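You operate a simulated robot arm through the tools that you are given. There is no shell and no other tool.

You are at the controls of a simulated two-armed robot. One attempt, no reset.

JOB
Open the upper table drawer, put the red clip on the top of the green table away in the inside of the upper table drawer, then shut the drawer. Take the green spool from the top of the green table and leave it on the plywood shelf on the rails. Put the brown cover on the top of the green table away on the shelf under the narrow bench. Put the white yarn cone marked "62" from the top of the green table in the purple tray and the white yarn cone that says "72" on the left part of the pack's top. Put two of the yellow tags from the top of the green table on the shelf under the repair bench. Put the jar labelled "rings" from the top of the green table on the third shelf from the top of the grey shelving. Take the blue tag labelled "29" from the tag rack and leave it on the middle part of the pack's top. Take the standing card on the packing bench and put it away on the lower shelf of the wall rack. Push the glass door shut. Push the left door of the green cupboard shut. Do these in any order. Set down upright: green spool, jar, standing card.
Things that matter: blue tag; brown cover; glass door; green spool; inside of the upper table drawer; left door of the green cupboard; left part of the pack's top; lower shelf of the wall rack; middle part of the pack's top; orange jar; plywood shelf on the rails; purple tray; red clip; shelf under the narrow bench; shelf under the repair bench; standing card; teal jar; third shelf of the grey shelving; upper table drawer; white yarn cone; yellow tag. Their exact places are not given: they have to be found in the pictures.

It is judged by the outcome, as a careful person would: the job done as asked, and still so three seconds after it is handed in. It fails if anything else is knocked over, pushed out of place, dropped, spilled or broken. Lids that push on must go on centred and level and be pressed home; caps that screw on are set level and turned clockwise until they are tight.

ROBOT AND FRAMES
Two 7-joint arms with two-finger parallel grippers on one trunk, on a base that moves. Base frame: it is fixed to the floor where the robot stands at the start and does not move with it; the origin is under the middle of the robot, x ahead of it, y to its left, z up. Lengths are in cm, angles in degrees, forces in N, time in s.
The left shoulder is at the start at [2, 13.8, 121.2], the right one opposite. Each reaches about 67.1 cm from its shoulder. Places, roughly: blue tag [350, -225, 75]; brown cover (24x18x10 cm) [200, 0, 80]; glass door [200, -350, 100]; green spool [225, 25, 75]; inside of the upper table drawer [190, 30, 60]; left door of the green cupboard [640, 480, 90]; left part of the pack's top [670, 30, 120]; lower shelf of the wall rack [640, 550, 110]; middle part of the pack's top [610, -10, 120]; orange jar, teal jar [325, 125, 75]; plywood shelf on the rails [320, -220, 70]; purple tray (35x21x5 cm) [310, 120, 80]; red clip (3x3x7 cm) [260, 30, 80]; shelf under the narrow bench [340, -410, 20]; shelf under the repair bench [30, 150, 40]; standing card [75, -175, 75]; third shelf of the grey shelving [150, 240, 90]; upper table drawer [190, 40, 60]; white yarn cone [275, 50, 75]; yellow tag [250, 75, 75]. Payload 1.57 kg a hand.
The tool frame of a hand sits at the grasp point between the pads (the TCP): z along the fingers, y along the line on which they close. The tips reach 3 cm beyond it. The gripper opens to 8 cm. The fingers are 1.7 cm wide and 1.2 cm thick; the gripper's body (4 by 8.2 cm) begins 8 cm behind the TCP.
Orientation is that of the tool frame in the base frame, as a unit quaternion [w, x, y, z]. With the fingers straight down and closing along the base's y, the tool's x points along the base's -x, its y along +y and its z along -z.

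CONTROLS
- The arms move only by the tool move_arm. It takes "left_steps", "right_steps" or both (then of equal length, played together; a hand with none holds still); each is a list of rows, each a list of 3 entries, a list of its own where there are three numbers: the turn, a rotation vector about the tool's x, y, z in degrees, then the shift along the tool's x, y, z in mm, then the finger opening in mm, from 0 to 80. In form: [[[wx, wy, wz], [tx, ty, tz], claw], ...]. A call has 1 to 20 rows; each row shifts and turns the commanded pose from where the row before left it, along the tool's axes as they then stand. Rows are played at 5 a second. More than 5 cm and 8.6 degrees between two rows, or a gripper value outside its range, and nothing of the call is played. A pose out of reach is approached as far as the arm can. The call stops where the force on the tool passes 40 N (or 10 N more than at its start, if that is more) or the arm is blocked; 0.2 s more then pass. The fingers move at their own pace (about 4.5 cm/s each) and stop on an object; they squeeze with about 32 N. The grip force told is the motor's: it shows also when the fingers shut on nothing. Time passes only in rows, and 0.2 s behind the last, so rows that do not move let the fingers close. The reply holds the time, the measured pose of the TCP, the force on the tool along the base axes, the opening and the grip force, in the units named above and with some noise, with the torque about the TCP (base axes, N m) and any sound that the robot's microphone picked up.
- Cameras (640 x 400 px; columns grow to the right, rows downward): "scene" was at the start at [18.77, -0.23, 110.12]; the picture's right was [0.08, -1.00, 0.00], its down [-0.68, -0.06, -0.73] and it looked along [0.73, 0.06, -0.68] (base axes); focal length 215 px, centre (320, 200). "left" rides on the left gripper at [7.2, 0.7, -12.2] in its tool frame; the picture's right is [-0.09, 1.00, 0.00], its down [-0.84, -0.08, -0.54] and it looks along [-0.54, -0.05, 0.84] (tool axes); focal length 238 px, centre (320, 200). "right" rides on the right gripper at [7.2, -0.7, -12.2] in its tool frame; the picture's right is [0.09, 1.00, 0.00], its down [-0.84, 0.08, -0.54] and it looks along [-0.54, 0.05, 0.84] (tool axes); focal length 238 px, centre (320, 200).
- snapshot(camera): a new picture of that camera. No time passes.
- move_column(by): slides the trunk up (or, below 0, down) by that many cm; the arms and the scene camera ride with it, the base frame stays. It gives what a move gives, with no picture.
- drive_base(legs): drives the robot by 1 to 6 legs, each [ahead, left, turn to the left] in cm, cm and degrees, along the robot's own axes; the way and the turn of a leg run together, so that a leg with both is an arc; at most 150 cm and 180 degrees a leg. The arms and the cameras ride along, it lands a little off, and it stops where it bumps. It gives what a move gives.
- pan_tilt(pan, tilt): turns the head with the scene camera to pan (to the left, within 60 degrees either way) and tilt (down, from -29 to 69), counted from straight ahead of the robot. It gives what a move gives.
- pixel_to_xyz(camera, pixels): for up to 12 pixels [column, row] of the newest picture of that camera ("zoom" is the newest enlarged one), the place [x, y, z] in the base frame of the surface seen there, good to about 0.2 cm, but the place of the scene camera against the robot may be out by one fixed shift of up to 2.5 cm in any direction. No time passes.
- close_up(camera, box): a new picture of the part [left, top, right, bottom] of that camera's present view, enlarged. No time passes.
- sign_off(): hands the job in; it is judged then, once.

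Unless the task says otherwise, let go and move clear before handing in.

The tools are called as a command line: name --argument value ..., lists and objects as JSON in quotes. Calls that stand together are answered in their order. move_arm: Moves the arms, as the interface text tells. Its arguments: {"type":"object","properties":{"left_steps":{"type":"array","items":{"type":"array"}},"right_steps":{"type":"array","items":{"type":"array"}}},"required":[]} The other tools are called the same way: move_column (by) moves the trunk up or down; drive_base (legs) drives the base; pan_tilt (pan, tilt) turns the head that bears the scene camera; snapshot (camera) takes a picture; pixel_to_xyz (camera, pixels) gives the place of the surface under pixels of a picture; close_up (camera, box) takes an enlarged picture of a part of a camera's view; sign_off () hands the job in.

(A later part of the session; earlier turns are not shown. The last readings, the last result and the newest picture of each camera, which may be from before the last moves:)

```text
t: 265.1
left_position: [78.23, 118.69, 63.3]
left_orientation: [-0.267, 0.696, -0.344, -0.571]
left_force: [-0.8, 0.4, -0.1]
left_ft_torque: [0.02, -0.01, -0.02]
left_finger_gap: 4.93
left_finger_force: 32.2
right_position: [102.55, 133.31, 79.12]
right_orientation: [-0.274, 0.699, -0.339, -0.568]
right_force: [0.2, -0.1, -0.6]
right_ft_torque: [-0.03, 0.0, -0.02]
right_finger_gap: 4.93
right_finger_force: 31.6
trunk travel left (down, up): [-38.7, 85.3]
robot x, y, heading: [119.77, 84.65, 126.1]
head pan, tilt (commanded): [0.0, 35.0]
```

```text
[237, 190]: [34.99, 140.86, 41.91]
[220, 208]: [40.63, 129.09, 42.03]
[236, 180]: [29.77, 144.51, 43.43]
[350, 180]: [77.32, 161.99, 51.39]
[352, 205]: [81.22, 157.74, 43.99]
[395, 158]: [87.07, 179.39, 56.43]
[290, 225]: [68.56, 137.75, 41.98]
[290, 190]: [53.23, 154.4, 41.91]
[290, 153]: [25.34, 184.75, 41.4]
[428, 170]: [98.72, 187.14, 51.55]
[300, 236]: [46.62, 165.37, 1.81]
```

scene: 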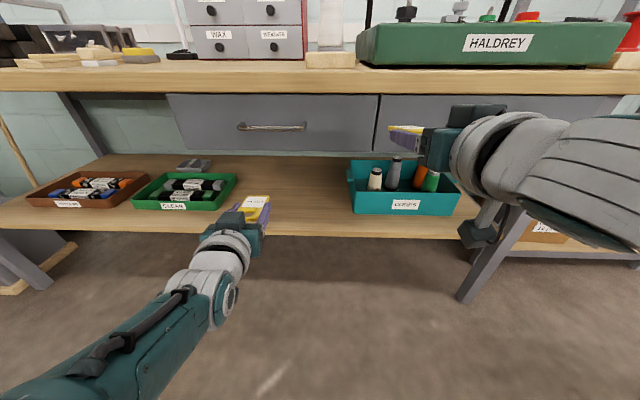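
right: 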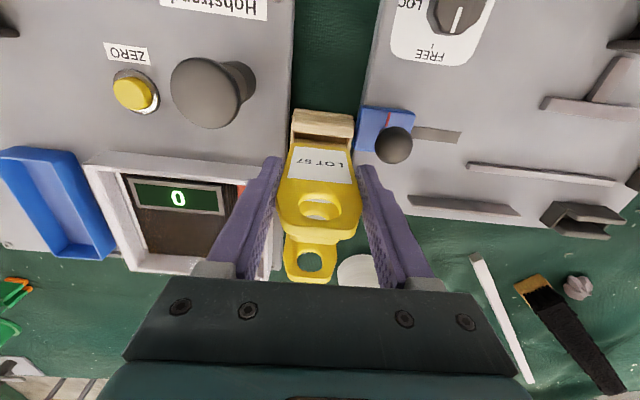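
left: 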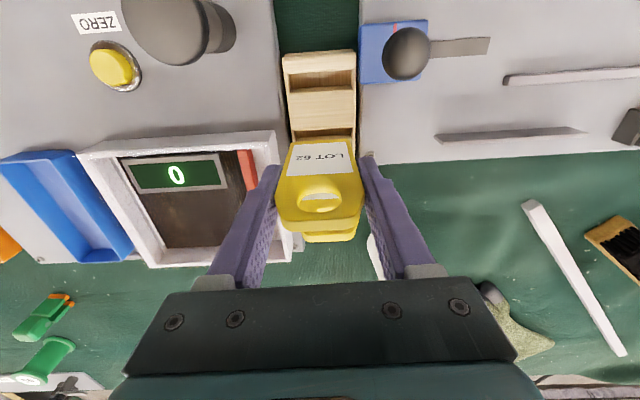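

Free shelf zone spans ~48 cm, enough for both tags side by side. Lowering the right hand 15.8 cm to match the left, then shifting base left 14 cm.

move_arm --right_steps '[[[0, 0, 0], [38.6, 0, 8.2], 0], [[0, 0, 0], [38.6, 0, 8.2], 0], [[0, 0, 0], [38.6, 0, 8.2], 0], [[0, 0, 0], [38.6, 0, 8.2], 0], [[0, 0, 0], [0, 0, 0], 0]]'

drive_base --legs '[[0, 14, -1.5]]'

move_column --by -17

snapshot --camera "scene"

```text
t: 266.3
left_position: [77.9, 118.79, 63.42]
left_orientation: [-0.266, 0.698, -0.34, -0.571]
left_force: [-0.3, 0.4, 0.3]
left_ft_torque: [0.0, -0.01, 0.01]
left_finger_gap: 4.92
left_finger_force: 31.6
right_position: [102.49, 133.31, 63.4]
right_orientation: [-0.274, 0.7, -0.338, -0.567]
right_force: [0.2, 0.0, -0.8]
right_ft_torque: [-0.03, 0.0, 0.0]
right_finger_gap: 4.94
right_finger_force: 32.0
trunk travel left (down, up): [-38.7, 85.3]
robot x, y, heading: [119.85, 84.72, 126.3]
head pan, tilt (commanded): [0.0, 35.0]
```

```text
t: 267.6
left_position: [67.47, 111.71, 63.23]
left_orientation: [-0.275, 0.692, -0.352, -0.567]
left_force: [0.1, -0.1, -0.6]
left_ft_torque: [-0.03, 0.0, -0.02]
left_finger_gap: 4.92
left_finger_force: 32.2
right_position: [92.34, 125.77, 63.41]
right_orientation: [-0.282, 0.694, -0.349, -0.563]
right_force: [-0.6, 0.0, -0.1]
right_ft_torque: [0.0, -0.04, -0.03]
right_finger_gap: 4.91
right_finger_force: 32.0
trunk travel left (down, up): [-38.7, 85.3]
robot x, y, heading: [108.41, 76.59, 124.6]
head pan, tilt (commanded): [0.0, 35.0]
```

```text
t: 269.5
left_position: [66.96, 111.4, 46.19]
left_orientation: [-0.27, 0.692, -0.352, -0.569]
left_force: [0.6, 1.0, 0.2]
left_ft_torque: [0.03, 0.0, 0.01]
left_finger_gap: 4.9
left_finger_force: 31.8
right_position: [92.28, 125.88, 46.35]
right_orientation: [-0.282, 0.694, -0.348, -0.563]
right_force: [0.5, -0.2, -0.4]
right_ft_torque: [0.01, 0.01, -0.03]
right_finger_gap: 4.92
right_finger_force: 32.2
trunk travel left (down, up): [-21.7, 102.3]
robot x, y, heading: [108.52, 76.81, 124.5]
head pan, tilt (commanded): [0.0, 35.0]
```

```text
taken
```

scene: 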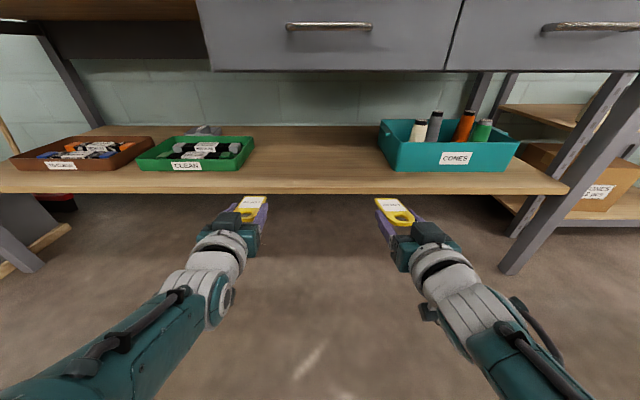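

Both tags are level in front of the shelf at z≈46. Driving forward 27 cm.

drive_base --legs '[[27, 0, 0]]'

snapshot --camera "scene"

```text
t: 271.4
left_position: [51.68, 133.49, 46.11]
left_orientation: [-0.269, 0.692, -0.351, -0.57]
left_force: [0.0, 0.0, 0.8]
left_ft_torque: [0.01, 0.01, 0.0]
left_finger_gap: 4.91
left_finger_force: 31.9
right_position: [76.87, 147.82, 46.45]
right_orientation: [-0.281, 0.695, -0.348, -0.563]
right_force: [0.2, -0.1, 0.2]
right_ft_torque: [0.01, 0.01, -0.05]
right_finger_gap: 4.93
right_finger_force: 31.9
trunk travel left (down, up): [-21.7, 102.3]
robot x, y, heading: [93.33, 98.84, 124.7]
head pan, tilt (commanded): [0.0, 35.0]
```

```text
taken
```

scene: 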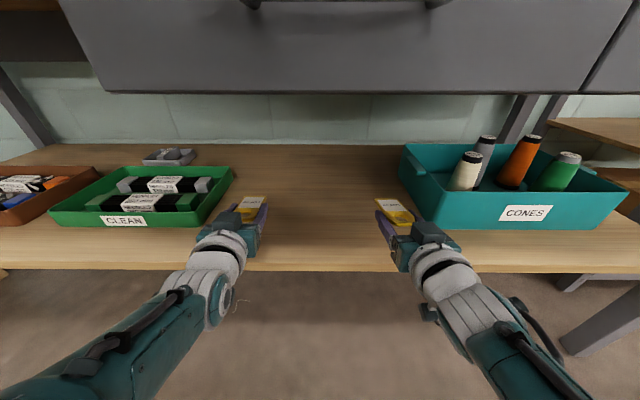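

Both tags are over the shelf boards. Lowering the trunk 3.6 cm.

move_column --by -3.6

close_up --camera "scene" --box '[180, 170, 460, 290]'

```text
t: 272.2
left_position: [51.36, 133.59, 42.67]
left_orientation: [-0.267, 0.693, -0.35, -0.571]
left_force: [0.6, 0.4, -0.2]
left_ft_torque: [0.02, -0.02, 0.01]
left_finger_gap: 4.92
left_finger_force: 31.5
right_position: [76.82, 148.01, 42.82]
right_orientation: [-0.282, 0.694, -0.348, -0.564]
right_force: [-0.2, 0.1, -0.3]
right_ft_torque: [-0.01, 0.01, 0.0]
right_finger_gap: 4.92
right_finger_force: 31.7
trunk travel left (down, up): [-18.1, 105.9]
robot x, y, heading: [93.05, 98.54, 124.7]
head pan, tilt (commanded): [0.0, 35.0]
```

```text
2.29 times, centred on (320, 230) of scene
```

zoom: 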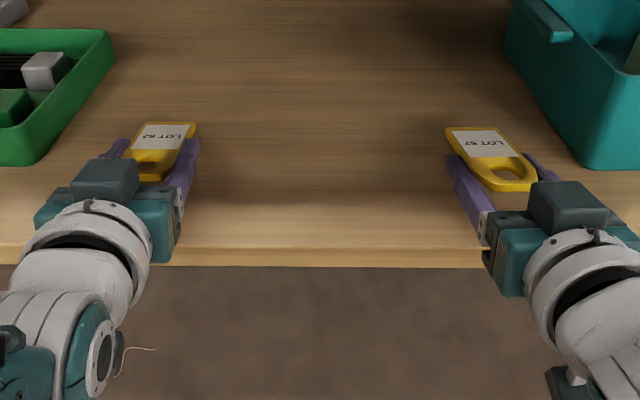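

Close to the boards. Lowering 0.7 cm more and checking forces.

move_column --by -0.7

```text
t: 272.8
left_position: [51.27, 133.51, 42.03]
left_orientation: [-0.267, 0.693, -0.351, -0.571]
left_force: [0.8, -1.6, 3.4]
left_ft_torque: [0.3, 0.06, -0.04]
left_finger_gap: 4.92
left_finger_force: 31.9
right_position: [76.89, 148.05, 42.2]
right_orientation: [-0.281, 0.695, -0.347, -0.564]
right_force: [0.1, -0.4, -0.6]
right_ft_torque: [-0.01, 0.0, 0.01]
right_finger_gap: 4.93
right_finger_force: 32.3
trunk travel left (down, up): [-17.4, 106.6]
robot x, y, heading: [93.06, 98.91, 124.7]
head pan, tilt (commanded): [0.0, 35.0]
```

Left tag touches the shelf (3.4 N). Lowering the right 2 mm, then opening both.

move_arm --left_steps '[[[0, 0, 0], [0, 0, 0], 0], [[0, 0, 0], [0, 0, 0], 65], [[0, 0, 0], [0, 0, 0], 65], [[0, 0, 0], [0, 0, 0], 65]]' --right_steps '[[[0, 0, 0], [2.5, 0, 0.5], 0], [[0, 0, 0], [0, 0, 0], 65], [[0, 0, 0], [0, 0, 0], 65], [[0, 0, 0], [0, 0, 0], 65]]'

close_up --camera "scene" --box '[180, 170, 460, 290]'

```text
t: 273.8
left_position: [51.46, 133.36, 41.88]
left_orientation: [-0.267, 0.693, -0.351, -0.57]
left_force: [-0.5, -0.5, 0.0]
left_ft_torque: [-0.02, 0.02, -0.02]
left_finger_gap: 6.48
left_finger_force: 0.0
right_position: [76.84, 147.99, 41.99]
right_orientation: [-0.282, 0.694, -0.348, -0.563]
right_force: [0.7, -0.7, 0.3]
right_ft_torque: [0.0, -0.02, 0.01]
right_finger_gap: 6.51
right_finger_force: 0.0
trunk travel left (down, up): [-17.4, 106.6]
robot x, y, heading: [93.26, 98.8, 124.5]
head pan, tilt (commanded): [0.0, 35.0]
```

```text
2.29 times, centred on (320, 230) of scene
```

zoom: 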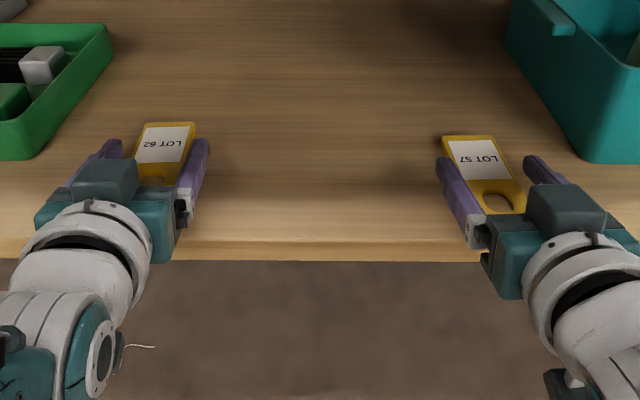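

Both tags lie flat on the shelf. Backing out 30 cm.

drive_base --legs '[[-30, 0, 0]]'

snapshot --camera "scene"

```text
t: 275.9
left_position: [68.75, 108.71, 42.0]
left_orientation: [-0.267, 0.693, -0.351, -0.571]
left_force: [0.5, 0.1, 0.4]
left_ft_torque: [-0.03, 0.01, -0.01]
left_finger_gap: 6.5
left_finger_force: 0.1
right_position: [94.15, 123.1, 41.89]
right_orientation: [-0.282, 0.694, -0.348, -0.563]
right_force: [-0.1, -0.6, 0.3]
right_ft_torque: [-0.02, 0.0, 0.04]
right_finger_gap: 6.5
right_finger_force: 0.0
trunk travel left (down, up): [-17.4, 106.6]
robot x, y, heading: [110.54, 73.89, 124.6]
head pan, tilt (commanded): [0.0, 35.0]
```

```text
taken
```

scene: 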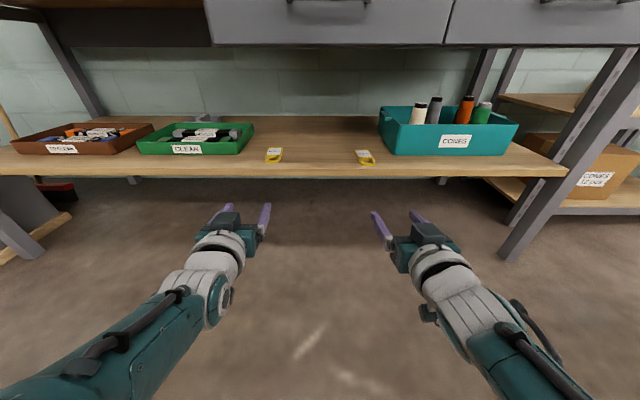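

Both tags stay on the shelf. Now to identify the "rings" jar: raise the trunk, turn down the corridor and drive toward the table's far end.

move_column --by 40

drive_base --legs '[[0, 0, -90], [150, 0, 0], [70, 0, 0]]'

pan_tilt --pan -20 --tilt 30

snapshot --camera "scene"

```text
t: 279.7
left_position: [68.67, 108.57, 81.91]
left_orientation: [-0.268, 0.692, -0.352, -0.571]
left_force: [0.2, 0.8, 0.5]
left_ft_torque: [-0.02, 0.03, 0.01]
left_finger_gap: 6.5
left_finger_force: 0.0
right_position: [94.32, 123.04, 81.86]
right_orientation: [-0.283, 0.694, -0.349, -0.563]
right_force: [0.2, 0.1, -0.8]
right_ft_torque: [0.0, 0.01, 0.02]
right_finger_gap: 6.5
right_finger_force: 0.1
trunk travel left (down, up): [-57.4, 66.6]
robot x, y, heading: [109.73, 74.25, 124.7]
head pan, tilt (commanded): [0.0, 35.0]
```

```text
t: 294.5
left_position: [328.4, 239.53, 81.9]
left_orientation: [0.594, -0.236, 0.74, 0.211]
left_force: [0.1, -1.4, -0.4]
left_ft_torque: [0.03, -0.01, 0.03]
left_finger_gap: 6.48
left_finger_force: 0.1
right_position: [342.55, 213.92, 81.96]
right_orientation: [0.598, -0.241, 0.739, 0.196]
right_force: [-0.1, 0.6, -0.4]
right_ft_torque: [-0.02, 0.0, -0.01]
right_finger_gap: 6.5
right_finger_force: 0.1
trunk travel left (down, up): [-57.4, 66.6]
robot x, y, heading: [293.15, 198.34, 34.0]
head pan, tilt (commanded): [0.0, 35.0]
```

```text
t: 295.3
left_position: [328.27, 239.55, 81.8]
left_orientation: [0.593, -0.236, 0.74, 0.212]
left_force: [-0.1, -0.3, 0.0]
left_ft_torque: [-0.02, 0.01, -0.03]
left_finger_gap: 6.51
left_finger_force: 0.0
right_position: [342.6, 213.86, 81.78]
right_orientation: [0.599, -0.241, 0.738, 0.196]
right_force: [0.2, -0.6, -0.7]
right_ft_torque: [-0.01, -0.01, -0.05]
right_finger_gap: 6.52
right_finger_force: 0.0
trunk travel left (down, up): [-57.4, 66.6]
robot x, y, heading: [293.47, 198.12, 34.0]
head pan, tilt (commanded): [-20.0, 30.0]
```

```text
taken
```

scene: 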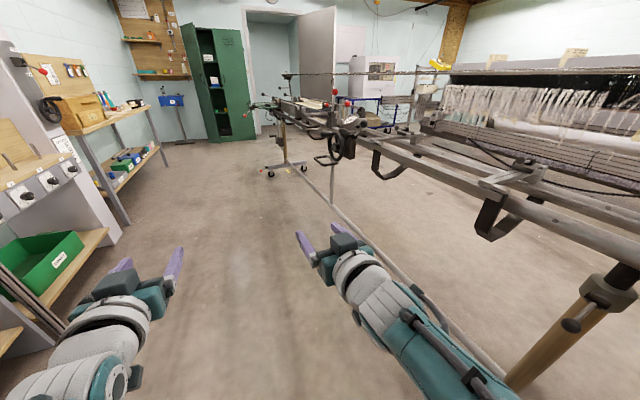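

The cart runs along the right side here. I'll measure its nearest parts and height before moving further.

pixel_to_xyz --camera "scene" --pixels '[[500, 185], [600, 290], [370, 225], [430, 290], [560, 215], [345, 125], [330, 200], [480, 360], [640, 240], [400, 150], [630, 180]]'

```text
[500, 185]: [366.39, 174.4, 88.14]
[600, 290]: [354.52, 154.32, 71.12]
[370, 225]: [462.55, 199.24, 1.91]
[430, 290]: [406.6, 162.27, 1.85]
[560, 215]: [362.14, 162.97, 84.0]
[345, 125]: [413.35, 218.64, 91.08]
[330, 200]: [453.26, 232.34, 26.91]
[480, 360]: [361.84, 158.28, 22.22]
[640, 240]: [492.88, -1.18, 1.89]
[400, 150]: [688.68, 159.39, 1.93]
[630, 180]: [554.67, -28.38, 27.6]
```

The cart is a narrow frame at v≈−50…−75, up to z~95. I'll raise 30 cm, advance 50 cm, and turn to look back at the jars.

move_column --by 32

drive_base --legs '[[55, 0, 0], [0, 0, -90]]'

pan_tilt --pan -40 --tilt 35

snapshot --camera "scene"

```text
t: 298.5
left_position: [328.45, 239.49, 113.96]
left_orientation: [0.595, -0.236, 0.739, 0.211]
left_force: [-0.3, -0.1, -0.9]
left_ft_torque: [-0.02, -0.01, 0.01]
left_finger_gap: 6.51
left_finger_force: 0.1
right_position: [342.58, 213.9, 113.77]
right_orientation: [0.599, -0.24, 0.739, 0.196]
right_force: [0.0, -0.1, 0.3]
right_ft_torque: [-0.01, -0.02, 0.01]
right_finger_gap: 6.51
right_finger_force: 0.1
trunk travel left (down, up): [-89.4, 34.6]
robot x, y, heading: [293.19, 198.24, 34.4]
head pan, tilt (commanded): [-20.0, 30.0]
```

```text
t: 305.4
left_position: [379.23, 193.39, 114.02]
left_orientation: [0.568, 0.357, 0.69, -0.272]
left_force: [1.8, -0.3, 0.8]
left_ft_torque: [0.02, 0.0, -0.03]
left_finger_gap: 6.5
left_finger_force: 0.0
right_position: [353.45, 179.21, 113.93]
right_orientation: [0.561, 0.354, 0.691, -0.287]
right_force: [0.4, -0.1, 0.5]
right_ft_torque: [0.03, 0.01, 0.02]
right_finger_gap: 6.51
right_finger_force: 0.0
trunk travel left (down, up): [-89.4, 34.6]
robot x, y, heading: [338.09, 228.35, -56.2]
head pan, tilt (commanded): [-20.0, 30.0]
```

```text
t: 306.2
left_position: [379.43, 193.27, 114.0]
left_orientation: [0.57, 0.356, 0.69, -0.27]
left_force: [0.6, 0.2, 0.2]
left_ft_torque: [-0.02, 0.0, 0.01]
left_finger_gap: 6.49
left_finger_force: 0.1
right_position: [353.54, 179.1, 113.99]
right_orientation: [0.561, 0.353, 0.692, -0.285]
right_force: [0.1, -0.3, -0.1]
right_ft_torque: [0.01, -0.01, -0.02]
right_finger_gap: 6.49
right_finger_force: 0.1
trunk travel left (down, up): [-89.4, 34.6]
robot x, y, heading: [338.03, 228.74, -56.1]
head pan, tilt (commanded): [-40.0, 35.0]
```

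```text
taken
```

scene: 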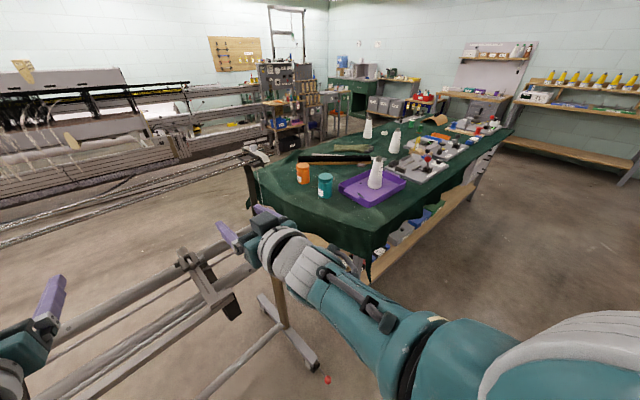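

The jars at (303,173) and (325,184) now show their label sides. Zooming in.

close_up --camera "scene" --box '[280, 155, 350, 205]'

pixel_to_xyz --camera "scene" --pixels '[[303, 165], [303, 175], [303, 182], [325, 177], [325, 186], [325, 194], [260, 185], [270, 220], [255, 160], [310, 235]]'

```text
8.00 times, centred on (315, 180) of scene
```

zoom: 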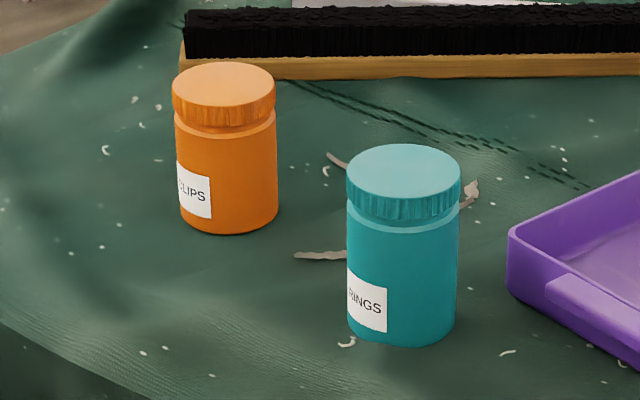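

```text
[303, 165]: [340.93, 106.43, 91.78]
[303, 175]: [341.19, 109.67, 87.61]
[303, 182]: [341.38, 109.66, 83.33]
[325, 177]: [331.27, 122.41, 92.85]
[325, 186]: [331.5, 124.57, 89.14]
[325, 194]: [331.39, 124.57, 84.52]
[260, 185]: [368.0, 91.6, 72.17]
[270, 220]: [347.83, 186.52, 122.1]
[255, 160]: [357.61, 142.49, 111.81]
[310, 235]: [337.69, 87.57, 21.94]
```

The teal jar reads "RINGS". I'll strafe right 76 cm to stand opposite it, keeping hands high (z 114).

drive_base --legs '[[0, -77, 0.5]]'

move_arm --left_steps '[[[0, 6, 0], [0, 0, 0], 80], [[0, 6, 0], [0, 0, 0], 80], [[0, 6, 0], [0, 0, 0], 80], [[0, 0, 0], [0, 0, 0], 80], [[0, 0, 0], [0, 0, 0], 80], [[0, 0, 0], [0, 0, 0], 80]]' --right_steps '[[[0, 0, 0], [-39, 0, -8.3], 65], [[0, 0, 0], [-39, 0, -8.3], 65], [[0, 0, 0], [-39, 0, -8.3], 65], [[0, 0, 0], [-39, 0, -8.3], 65], [[0, 0, 0], [-39, 0, -8.3], 65], [[0, 0, 0], [-39, 0, -8.3], 65]]'

pan_tilt --pan 10 --tilt 45

snapshot --camera "scene"

```text
t: 310.4
left_position: [317.06, 151.04, 113.93]
left_orientation: [0.571, 0.351, 0.692, -0.267]
left_force: [-0.1, -0.1, -0.6]
left_ft_torque: [0.01, -0.01, 0.01]
left_finger_gap: 6.5
left_finger_force: 0.0
right_position: [291.49, 136.52, 113.87]
right_orientation: [0.564, 0.347, 0.695, -0.281]
right_force: [-0.6, 0.9, 0.6]
right_ft_torque: [0.01, -0.03, -0.01]
right_finger_gap: 6.49
right_finger_force: 0.1
trunk travel left (down, up): [-89.4, 34.6]
robot x, y, heading: [275.75, 185.56, -55.3]
head pan, tilt (commanded): [-40.0, 35.0]
```

```text
t: 311.8
left_position: [316.96, 151.17, 113.8]
left_orientation: [0.455, 0.389, 0.773, -0.21]
left_force: [-0.3, 0.2, -0.1]
left_ft_torque: [0.0, 0.0, 0.01]
left_finger_gap: 7.99
left_finger_force: 0.1
right_position: [291.34, 136.69, 137.99]
right_orientation: [0.564, 0.347, 0.695, -0.281]
right_force: [-0.9, -0.3, -0.4]
right_ft_torque: [-0.02, 0.02, 0.01]
right_finger_gap: 6.48
right_finger_force: 0.0
trunk travel left (down, up): [-89.4, 34.6]
robot x, y, heading: [275.09, 185.67, -55.0]
head pan, tilt (commanded): [-40.0, 35.0]
```

```text
t: 312.9
left_position: [317.1, 151.0, 113.98]
left_orientation: [0.456, 0.389, 0.773, -0.209]
left_force: [-0.1, -0.2, 0.1]
left_ft_torque: [0.02, 0.0, 0.01]
left_finger_gap: 8.01
left_finger_force: 0.1
right_position: [291.32, 136.72, 137.89]
right_orientation: [0.564, 0.347, 0.695, -0.281]
right_force: [0.5, -0.3, -0.6]
right_ft_torque: [-0.02, 0.0, 0.0]
right_finger_gap: 6.48
right_finger_force: 0.1
trunk travel left (down, up): [-89.4, 34.6]
robot x, y, heading: [275.14, 185.55, -55.2]
head pan, tilt (commanded): [10.0, 45.0]
```

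```text
taken
```

scene: 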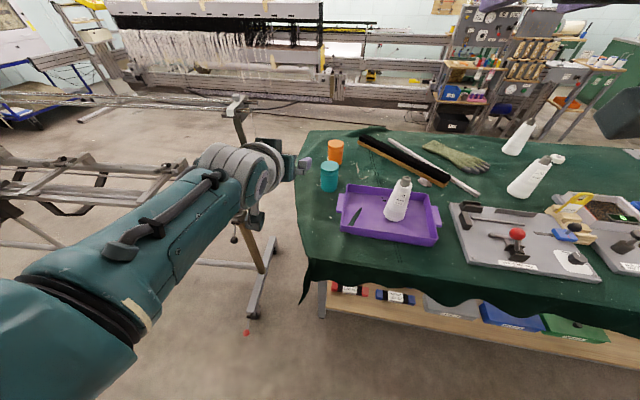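

Lowering the trunk 26 cm so the left hand is at jar height (still in front of the table edge).

move_column --by -26

snapshot --camera "left"

snapshot --camera "scene"

```text
t: 315.6
left_position: [316.99, 151.13, 88.01]
left_orientation: [0.455, 0.388, 0.774, -0.208]
left_force: [0.7, -0.2, 0.3]
left_ft_torque: [0.01, 0.01, 0.02]
left_finger_gap: 8.0
left_finger_force: 0.0
right_position: [291.3, 136.74, 111.98]
right_orientation: [0.564, 0.347, 0.694, -0.281]
right_force: [-0.2, 0.6, 0.1]
right_ft_torque: [0.0, -0.01, 0.0]
right_finger_gap: 6.48
right_finger_force: 0.1
trunk travel left (down, up): [-63.4, 60.6]
robot x, y, heading: [275.3, 185.23, -55.3]
head pan, tilt (commanded): [10.0, 45.0]
```

```text
taken
```

left: 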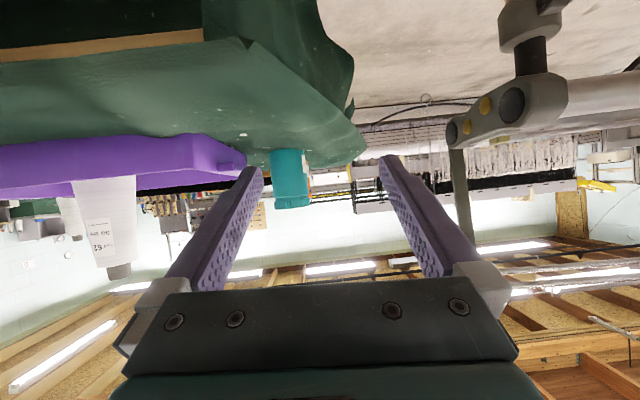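

```text
taken
```

scene: 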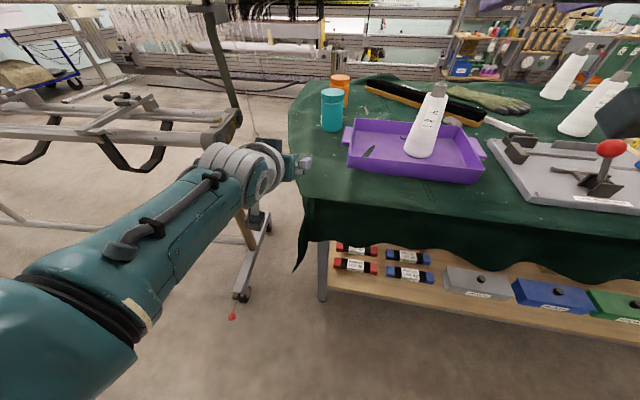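

The teal jar appears at (290,180) in the left camera (upside-down). Measuring it.

pixel_to_xyz --camera "left" --pixels '[[290, 165], [275, 170], [304, 170], [290, 185], [291, 200], [275, 200], [307, 200], [284, 155], [235, 165], [240, 155]]'

close_up --camera "left" --box '[220, 120, 360, 220]'

```text
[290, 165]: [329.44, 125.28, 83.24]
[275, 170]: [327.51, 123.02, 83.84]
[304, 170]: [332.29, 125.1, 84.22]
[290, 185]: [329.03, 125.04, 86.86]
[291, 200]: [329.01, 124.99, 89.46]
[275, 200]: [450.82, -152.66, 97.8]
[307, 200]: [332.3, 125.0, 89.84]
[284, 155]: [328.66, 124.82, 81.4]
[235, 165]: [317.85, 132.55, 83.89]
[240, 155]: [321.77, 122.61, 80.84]
```

```text
4.00 times, centred on (290, 170) of left
```

zoom: 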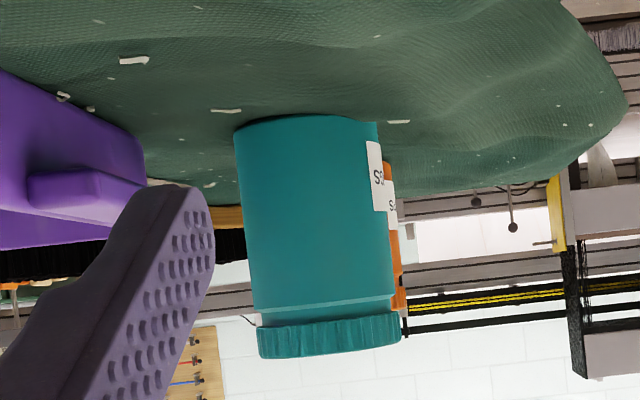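

Jar axis ≈(330.9,122.1), diameter ≈7 cm. Checking the tray handle's clearance for the right-hand finger.

pixel_to_xyz --camera "left" --pixels '[[244, 166], [240, 170], [230, 168], [220, 168], [246, 163], [225, 175]]'

close_up --camera "scene" --box '[290, 60, 400, 180]'

pixel_to_xyz --camera "scene" --pixels '[[345, 132], [345, 140], [350, 127], [332, 92], [332, 125], [321, 100], [342, 100]]'

```text
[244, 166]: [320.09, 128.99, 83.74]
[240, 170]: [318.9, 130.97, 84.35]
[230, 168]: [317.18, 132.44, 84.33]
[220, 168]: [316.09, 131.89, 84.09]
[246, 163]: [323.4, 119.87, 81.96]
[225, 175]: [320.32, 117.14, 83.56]
```

```text
3.33 times, centred on (345, 120) of scene
```

zoom: 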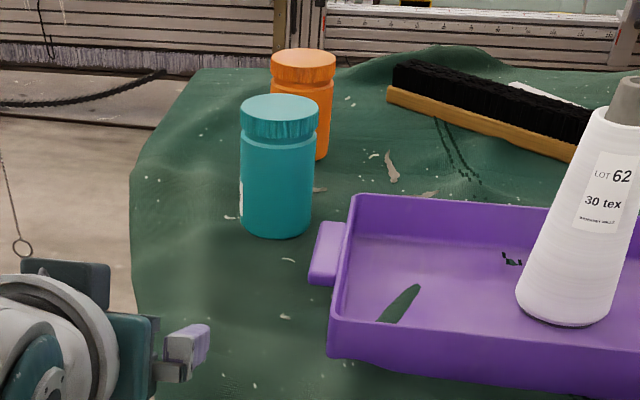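

```text
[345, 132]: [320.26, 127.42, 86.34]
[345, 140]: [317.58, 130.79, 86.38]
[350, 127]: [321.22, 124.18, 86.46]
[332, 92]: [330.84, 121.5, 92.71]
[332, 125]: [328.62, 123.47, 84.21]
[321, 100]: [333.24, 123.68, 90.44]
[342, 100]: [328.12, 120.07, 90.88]
```

The handle tip sits 12 cm before the jar on the right; I'll approach high (z 90). Shift right 6.8 cm, up 2 cm, then forward 16 cm.

move_arm --left_steps '[[[0, 0, 0], [0, -34, 0], 80], [[0, 0, 0], [0, -34, 0], 80], [[0, 0, 0], [-19, 0, -11], 80], [[0, 0, 0], [-20, 0, 34.6], 80], [[0, 0, 0], [-20, 0, 34.6], 80], [[0, 0, 0], [-20, 0, 34.6], 80], [[0, 0, 0], [-20, 0, 34.6], 80], [[0, 0, 0], [0, 0, 0], 80]]'

snapshot --camera "left"

```text
t: 317.4
left_position: [319.01, 142.21, 94.99]
left_orientation: [0.455, 0.388, 0.774, -0.208]
left_force: [-0.9, 0.0, 0.0]
left_ft_torque: [0.02, 0.0, 0.0]
left_finger_gap: 7.96
left_finger_force: 0.1
left hand out of reach, approached as far as the arm can: row 5, 6, 7
right_position: [291.29, 136.62, 111.95]
right_orientation: [0.563, 0.348, 0.694, -0.282]
right_force: [-0.2, -0.8, -0.1]
right_ft_torque: [0.01, -0.01, 0.01]
right_finger_gap: 6.51
right_finger_force: 0.0
trunk travel left (down, up): [-63.4, 60.6]
robot x, y, heading: [274.95, 185.16, -55.2]
head pan, tilt (commanded): [10.0, 45.0]
```

```text
taken
```

left: 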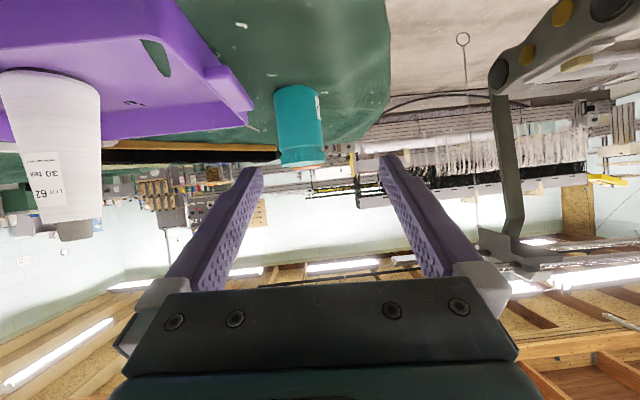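

The left arm hit full reach, so I need the base closer. Retract the left hand 12 cm, lower it 4 cm, raise the right hand 8 cm, then drive in.

move_arm --left_steps '[[[0, 0, 0], [20, 0, -34.6], 80], [[0, 0, 0], [20, 0, -34.6], 80], [[0, 0, 0], [20, 0, -34.6], 80], [[0, 0, 0], [35, 0, 20], 80]]' --right_steps '[[[0, 0, 0], [-39, 0, -8.3], 65], [[0, 0, 0], [-39, 0, -8.3], 65], [[0, 0, 0], [0, 0, 0], 65], [[0, 0, 0], [0, 0, 0], 65]]'

```text
t: 318.6
left_position: [315.2, 154.02, 90.19]
left_orientation: [0.477, 0.405, 0.762, -0.168]
left_force: [-0.8, 0.4, -1.0]
left_ft_torque: [0.02, -0.01, 0.01]
left_finger_gap: 7.97
left_finger_force: 0.0
right_position: [291.26, 136.53, 120.01]
right_orientation: [0.564, 0.347, 0.695, -0.28]
right_force: [-0.9, -0.3, 0.3]
right_ft_torque: [-0.02, 0.0, 0.03]
right_finger_gap: 6.48
right_finger_force: 0.1
trunk travel left (down, up): [-63.4, 60.6]
robot x, y, heading: [275.46, 185.2, -55.2]
head pan, tilt (commanded): [10.0, 45.0]
stopped in row 4 (left hand): the arm was blocked; the commanded pose is now the measured one
```

The left arm can't fold further there, so I'll use the base: drive ahead 24 cm and right 5 cm with the left hand at z≈90.

drive_base --legs '[[24, -5, 0]]'

snapshot --camera "left"

snapshot --camera "scene"

```text
t: 320.4
left_position: [324.94, 131.1, 89.9]
left_orientation: [0.476, 0.406, 0.761, -0.169]
left_force: [-0.6, 0.0, 0.2]
left_ft_torque: [0.01, 0.0, -0.01]
left_finger_gap: 8.0
left_finger_force: 0.1
right_position: [300.94, 113.53, 119.94]
right_orientation: [0.564, 0.348, 0.694, -0.282]
right_force: [-0.4, -0.1, -0.6]
right_ft_torque: [0.0, 0.01, 0.02]
right_finger_gap: 6.49
right_finger_force: 0.0
trunk travel left (down, up): [-63.4, 60.6]
robot x, y, heading: [284.87, 162.57, -55.3]
head pan, tilt (commanded): [10.0, 45.0]
```

```text
taken
```

left: 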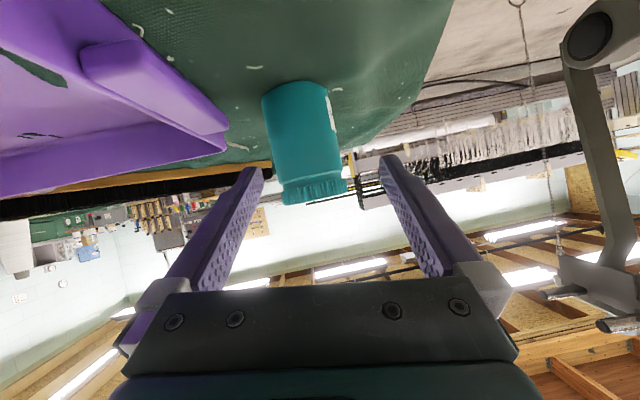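

```text
taken
```

scene: 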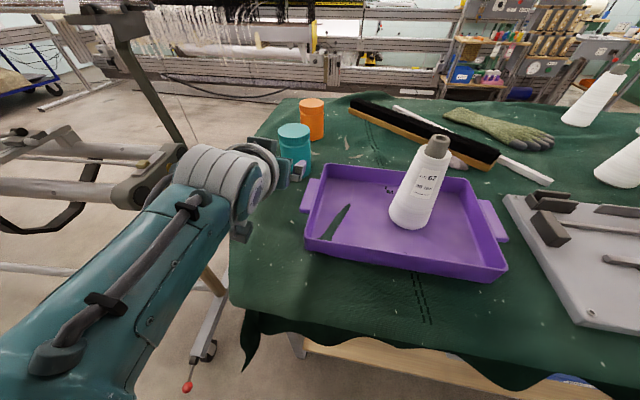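

The jar is ~10 cm ahead. I'll remove the 8.6° roll of the hand and re-measure the jar.

move_arm --left_steps '[[[0, 0, -4.3], [0, 0, 0], 80], [[0, 0, -4.3], [0, 0, 0], 80], [[0, 0, 0], [0, 0, 0], 80]]'

snapshot --camera "left"

pixel_to_xyz --camera "left" --pixels '[[300, 130], [285, 130], [320, 130], [305, 165], [290, 165], [325, 165], [312, 195], [290, 110], [275, 110], [315, 100], [330, 110]]'

close_up --camera "left" --box '[220, 60, 400, 220]'

```text
t: 321.2
left_position: [326.02, 131.98, 89.87]
left_orientation: [0.471, 0.356, 0.785, -0.19]
left_force: [-0.2, -0.3, -0.5]
left_ft_torque: [0.01, 0.01, 0.01]
left_finger_gap: 8.01
left_finger_force: 0.1
right_position: [300.91, 113.59, 119.89]
right_orientation: [0.564, 0.348, 0.694, -0.282]
right_force: [0.0, -0.5, 0.2]
right_ft_torque: [-0.01, 0.0, -0.03]
right_finger_gap: 6.5
right_finger_force: 0.0
trunk travel left (down, up): [-63.4, 60.6]
robot x, y, heading: [285.12, 162.3, -55.2]
head pan, tilt (commanded): [10.0, 45.0]
```

```text
taken
```

left: 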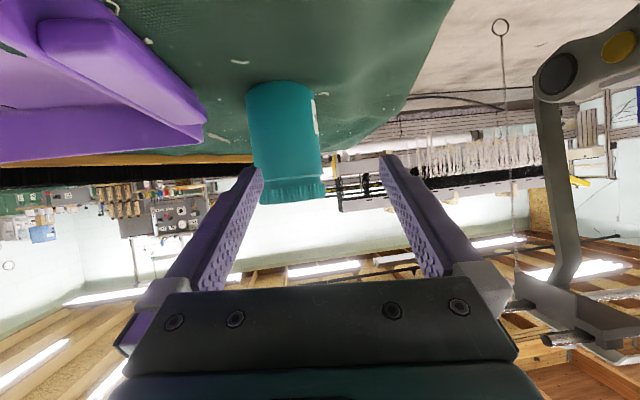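

```text
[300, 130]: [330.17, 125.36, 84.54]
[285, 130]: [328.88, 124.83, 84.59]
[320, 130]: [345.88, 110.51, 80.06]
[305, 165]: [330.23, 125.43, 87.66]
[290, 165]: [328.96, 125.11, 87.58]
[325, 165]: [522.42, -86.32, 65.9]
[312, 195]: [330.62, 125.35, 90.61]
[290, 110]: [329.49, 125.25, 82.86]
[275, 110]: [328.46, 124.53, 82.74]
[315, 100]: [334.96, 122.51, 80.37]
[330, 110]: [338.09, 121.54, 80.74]
```

```text
2.50 times, centred on (310, 140) of left
```

zoom: 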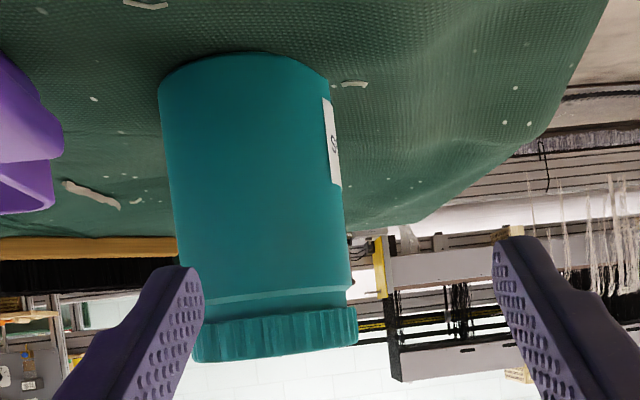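

Jar axis ≈(330.7,122.0): lateral −3.3 cm, 10.5 cm ahead of the TCP. I'll shift right 2.6 cm, drive 5 cm closer, and re-measure.

move_arm --left_steps '[[[0, 0, 0], [0, -26, 0], 80], [[0, 0, 0], [0, 0, 0], 80]]'

drive_base --legs '[[5, 0, 0]]'

snapshot --camera "left"

close_up --camera "left" --box '[220, 60, 400, 220]'

pixel_to_xyz --camera "left" --pixels '[[300, 120], [310, 120], [320, 120], [330, 120], [310, 180], [320, 180], [330, 180]]'

```text
t: 322.0
left_position: [327.1, 131.8, 89.66]
left_orientation: [0.488, 0.361, 0.778, -0.16]
left_force: [1.1, 0.5, 0.0]
left_ft_torque: [0.01, -0.01, -0.03]
left_finger_gap: 7.99
left_finger_force: 0.1
right_position: [300.93, 113.57, 119.92]
right_orientation: [0.564, 0.349, 0.694, -0.282]
right_force: [-0.4, 0.2, 0.8]
right_ft_torque: [-0.06, -0.03, 0.01]
right_finger_gap: 6.5
right_finger_force: 0.1
trunk travel left (down, up): [-63.4, 60.6]
robot x, y, heading: [285.24, 162.77, -55.5]
head pan, tilt (commanded): [10.0, 45.0]
stopped in row 2 (left hand): the arm was blocked; the commanded pose is now the measured one
```

```text
t: 322.9
left_position: [329.86, 127.84, 89.59]
left_orientation: [0.488, 0.361, 0.778, -0.16]
left_force: [0.1, -0.8, 0.7]
left_ft_torque: [0.0, 0.0, -0.01]
left_finger_gap: 7.97
left_finger_force: 0.1
right_position: [303.87, 109.52, 119.92]
right_orientation: [0.563, 0.348, 0.695, -0.281]
right_force: [0.2, 0.5, -0.1]
right_ft_torque: [-0.02, -0.04, 0.0]
right_finger_gap: 6.5
right_finger_force: 0.0
trunk travel left (down, up): [-63.4, 60.6]
robot x, y, heading: [288.23, 158.29, -55.4]
head pan, tilt (commanded): [10.0, 45.0]
```

```text
taken
```

left: 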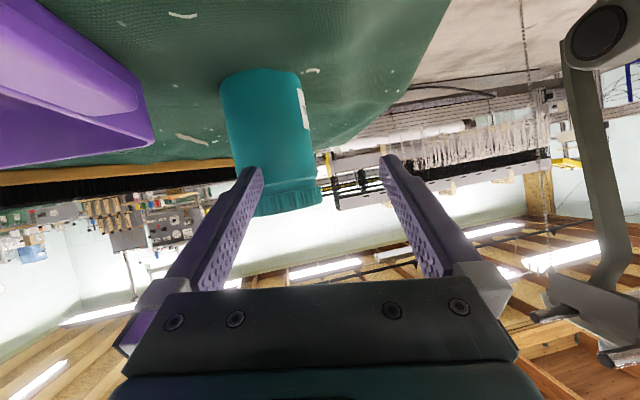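

```text
2.50 times, centred on (310, 140) of left
```

zoom: 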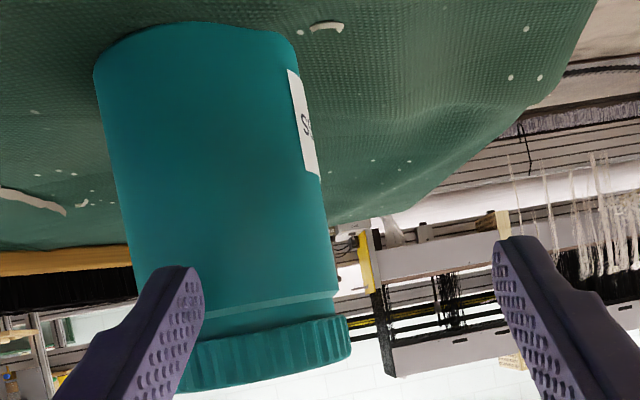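

```text
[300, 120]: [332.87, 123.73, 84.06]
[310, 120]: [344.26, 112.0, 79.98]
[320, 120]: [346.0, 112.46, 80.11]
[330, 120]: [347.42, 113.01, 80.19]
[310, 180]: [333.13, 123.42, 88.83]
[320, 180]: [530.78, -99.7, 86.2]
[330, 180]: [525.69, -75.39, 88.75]
```

The arm blocked again and the lateral shift didn't happen; the right-hand finger may be close to the jar. Checking the jar's position again.

pixel_to_xyz --camera "left" --pixels '[[270, 130], [260, 130], [280, 130], [250, 130], [240, 130], [290, 130], [270, 180], [290, 185]]'

snapshot --camera "scene"

close_up --camera "scene" --box '[220, 80, 380, 220]'

```text
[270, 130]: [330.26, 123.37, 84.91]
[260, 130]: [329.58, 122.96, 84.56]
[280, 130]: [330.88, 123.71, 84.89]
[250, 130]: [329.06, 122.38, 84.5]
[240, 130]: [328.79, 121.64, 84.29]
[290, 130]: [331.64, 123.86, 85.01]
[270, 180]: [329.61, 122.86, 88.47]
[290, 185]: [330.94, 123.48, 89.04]
```

```text
taken
```

scene: 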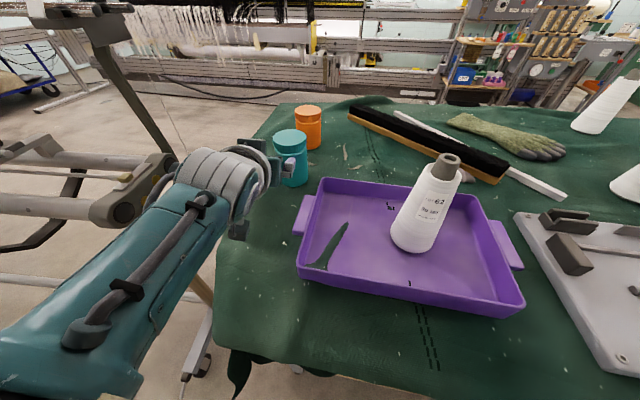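

```text
2.86 times, centred on (300, 150) of scene
```

zoom: 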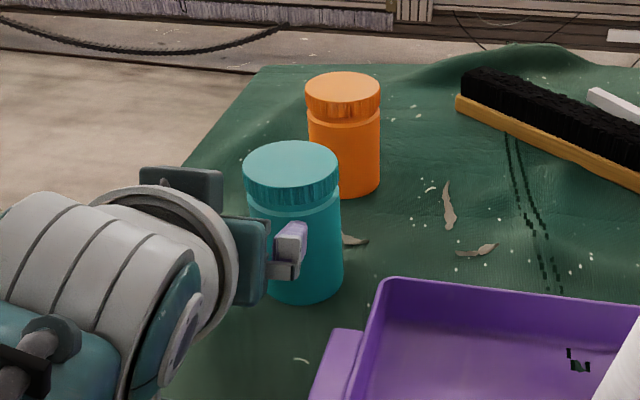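

The jar was nudged ~2 cm but stands upright. The left arm is at an awkward joint limit here, so I'll back off 34 cm and re-pose before using the right arm.

drive_base --legs '[[-34, 0, 0]]'

pan_tilt --pan 35 --tilt 40

snapshot --camera "scene"

```text
t: 325.2
left_position: [310.5, 156.02, 89.48]
left_orientation: [0.489, 0.362, 0.777, -0.159]
left_force: [-0.2, -0.3, -0.3]
left_ft_torque: [0.01, -0.02, 0.02]
left_finger_gap: 7.97
left_finger_force: 0.1
right_position: [284.33, 137.53, 119.86]
right_orientation: [0.564, 0.347, 0.694, -0.281]
right_force: [-0.7, 0.9, 0.9]
right_ft_torque: [0.01, 0.0, -0.03]
right_finger_gap: 6.5
right_finger_force: 0.2
trunk travel left (down, up): [-63.4, 60.6]
robot x, y, heading: [268.61, 186.81, -55.3]
head pan, tilt (commanded): [10.0, 45.0]
```

```text
t: 326.1
left_position: [310.75, 155.99, 89.52]
left_orientation: [0.49, 0.362, 0.778, -0.158]
left_force: [0.1, -0.4, 0.3]
left_ft_torque: [0.0, 0.01, 0.02]
left_finger_gap: 8.0
left_finger_force: 0.0
right_position: [284.41, 137.58, 120.01]
right_orientation: [0.563, 0.349, 0.694, -0.282]
right_force: [1.1, -0.2, 0.2]
right_ft_torque: [-0.01, -0.03, 0.02]
right_finger_gap: 6.51
right_finger_force: 0.0
trunk travel left (down, up): [-63.4, 60.6]
robot x, y, heading: [268.4, 186.66, -55.2]
head pan, tilt (commanded): [35.0, 40.0]
```

```text
taken
```

scene: 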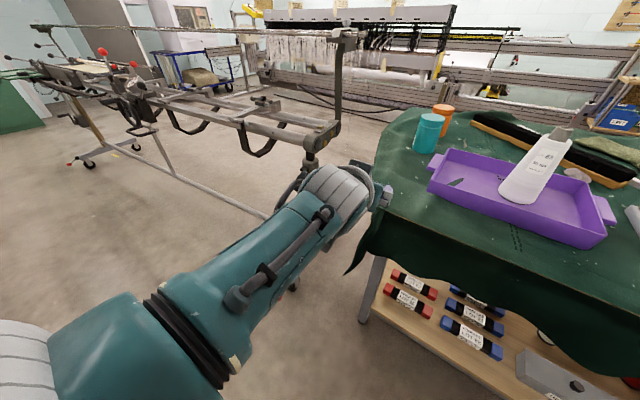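

I'll test the left arm by raising it 12 cm in free space.

move_arm --left_steps '[[[0, 0, 0], [-35, 4, -18.8], 80], [[0, 0, 0], [-35, 4, -18.8], 80], [[0, 0, 0], [-35, 4, -18.8], 80], [[0, 0, 0], [0, 0, 0], 80]]'

```text
t: 327.1
left_position: [310.97, 156.3, 101.24]
left_orientation: [0.494, 0.369, 0.773, -0.147]
left_force: [0.7, -0.5, -0.1]
left_ft_torque: [0.01, -0.03, -0.05]
left_finger_gap: 7.97
left_finger_force: 0.1
right_position: [284.29, 137.41, 119.93]
right_orientation: [0.564, 0.348, 0.694, -0.281]
right_force: [0.0, -0.4, 0.6]
right_ft_torque: [0.03, 0.0, -0.01]
right_finger_gap: 6.5
right_finger_force: 0.1
trunk travel left (down, up): [-63.4, 60.6]
robot x, y, heading: [268.49, 186.58, -55.1]
head pan, tilt (commanded): [35.0, 40.0]
```

Raising works. Now try to straighten its yaw (11.5° about tool x).

move_arm --left_steps '[[[5.75, 0.6, -1.3], [0, 0, 0], 80], [[5.75, 0.6, -1.3], [0, 0, 0], 80], [[0, 0, 0], [0, 0, 0], 80]]'

```text
t: 327.9
left_position: [310.43, 155.89, 101.5]
left_orientation: [0.438, 0.393, 0.771, -0.244]
left_force: [-0.6, 0.5, 0.1]
left_ft_torque: [-0.03, -0.02, -0.03]
left_finger_gap: 8.01
left_finger_force: 0.0
right_position: [284.45, 137.57, 120.0]
right_orientation: [0.564, 0.348, 0.694, -0.282]
right_force: [-0.1, -0.6, -0.3]
right_ft_torque: [-0.01, 0.0, 0.01]
right_finger_gap: 6.48
right_finger_force: 0.0
trunk travel left (down, up): [-63.4, 60.6]
robot x, y, heading: [268.54, 186.36, -55.3]
head pan, tilt (commanded): [35.0, 40.0]
```

The left arm behaves when its hand is nearer shoulder height. I'll move the right hand 14 cm outward (away from the cone), then lower the trunk 14 cm.

move_arm --right_steps '[[[0, 0, 0], [0, -35, 0], 65], [[0, 0, 0], [0, -35, 0], 65], [[0, 0, 0], [0, -35, 0], 65], [[0, 0, 0], [0, -35, 0], 65], [[0, 0, 0], [-25, 0, -5], 65]]'

move_column --by -12

snapshot --camera "left"

```text
t: 329.1
left_position: [310.54, 155.91, 101.38]
left_orientation: [0.438, 0.393, 0.771, -0.243]
left_force: [0.6, -0.1, -0.5]
left_ft_torque: [0.01, 0.0, -0.02]
left_finger_gap: 8.0
left_finger_force: 0.1
right_position: [272.99, 129.16, 122.55]
right_orientation: [0.564, 0.348, 0.694, -0.282]
right_force: [0.2, -0.7, 0.8]
right_ft_torque: [-0.03, 0.03, -0.02]
right_finger_gap: 6.49
right_finger_force: 0.1
trunk travel left (down, up): [-63.4, 60.6]
robot x, y, heading: [268.78, 186.83, -55.5]
head pan, tilt (commanded): [35.0, 40.0]
```

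```text
t: 330.6
left_position: [310.3, 155.91, 89.32]
left_orientation: [0.439, 0.393, 0.77, -0.244]
left_force: [0.8, 0.0, 0.5]
left_ft_torque: [0.01, 0.01, -0.04]
left_finger_gap: 7.97
left_finger_force: 0.0
right_position: [273.08, 129.24, 110.45]
right_orientation: [0.563, 0.348, 0.695, -0.281]
right_force: [-0.2, -0.8, 0.4]
right_ft_torque: [-0.01, -0.01, 0.0]
right_finger_gap: 6.5
right_finger_force: 0.0
trunk travel left (down, up): [-51.4, 72.6]
robot x, y, heading: [268.59, 186.59, -55.0]
head pan, tilt (commanded): [35.0, 40.0]
```

```text
taken
```

left: 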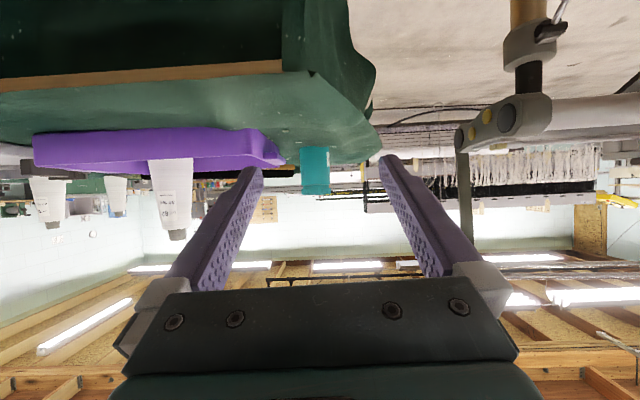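

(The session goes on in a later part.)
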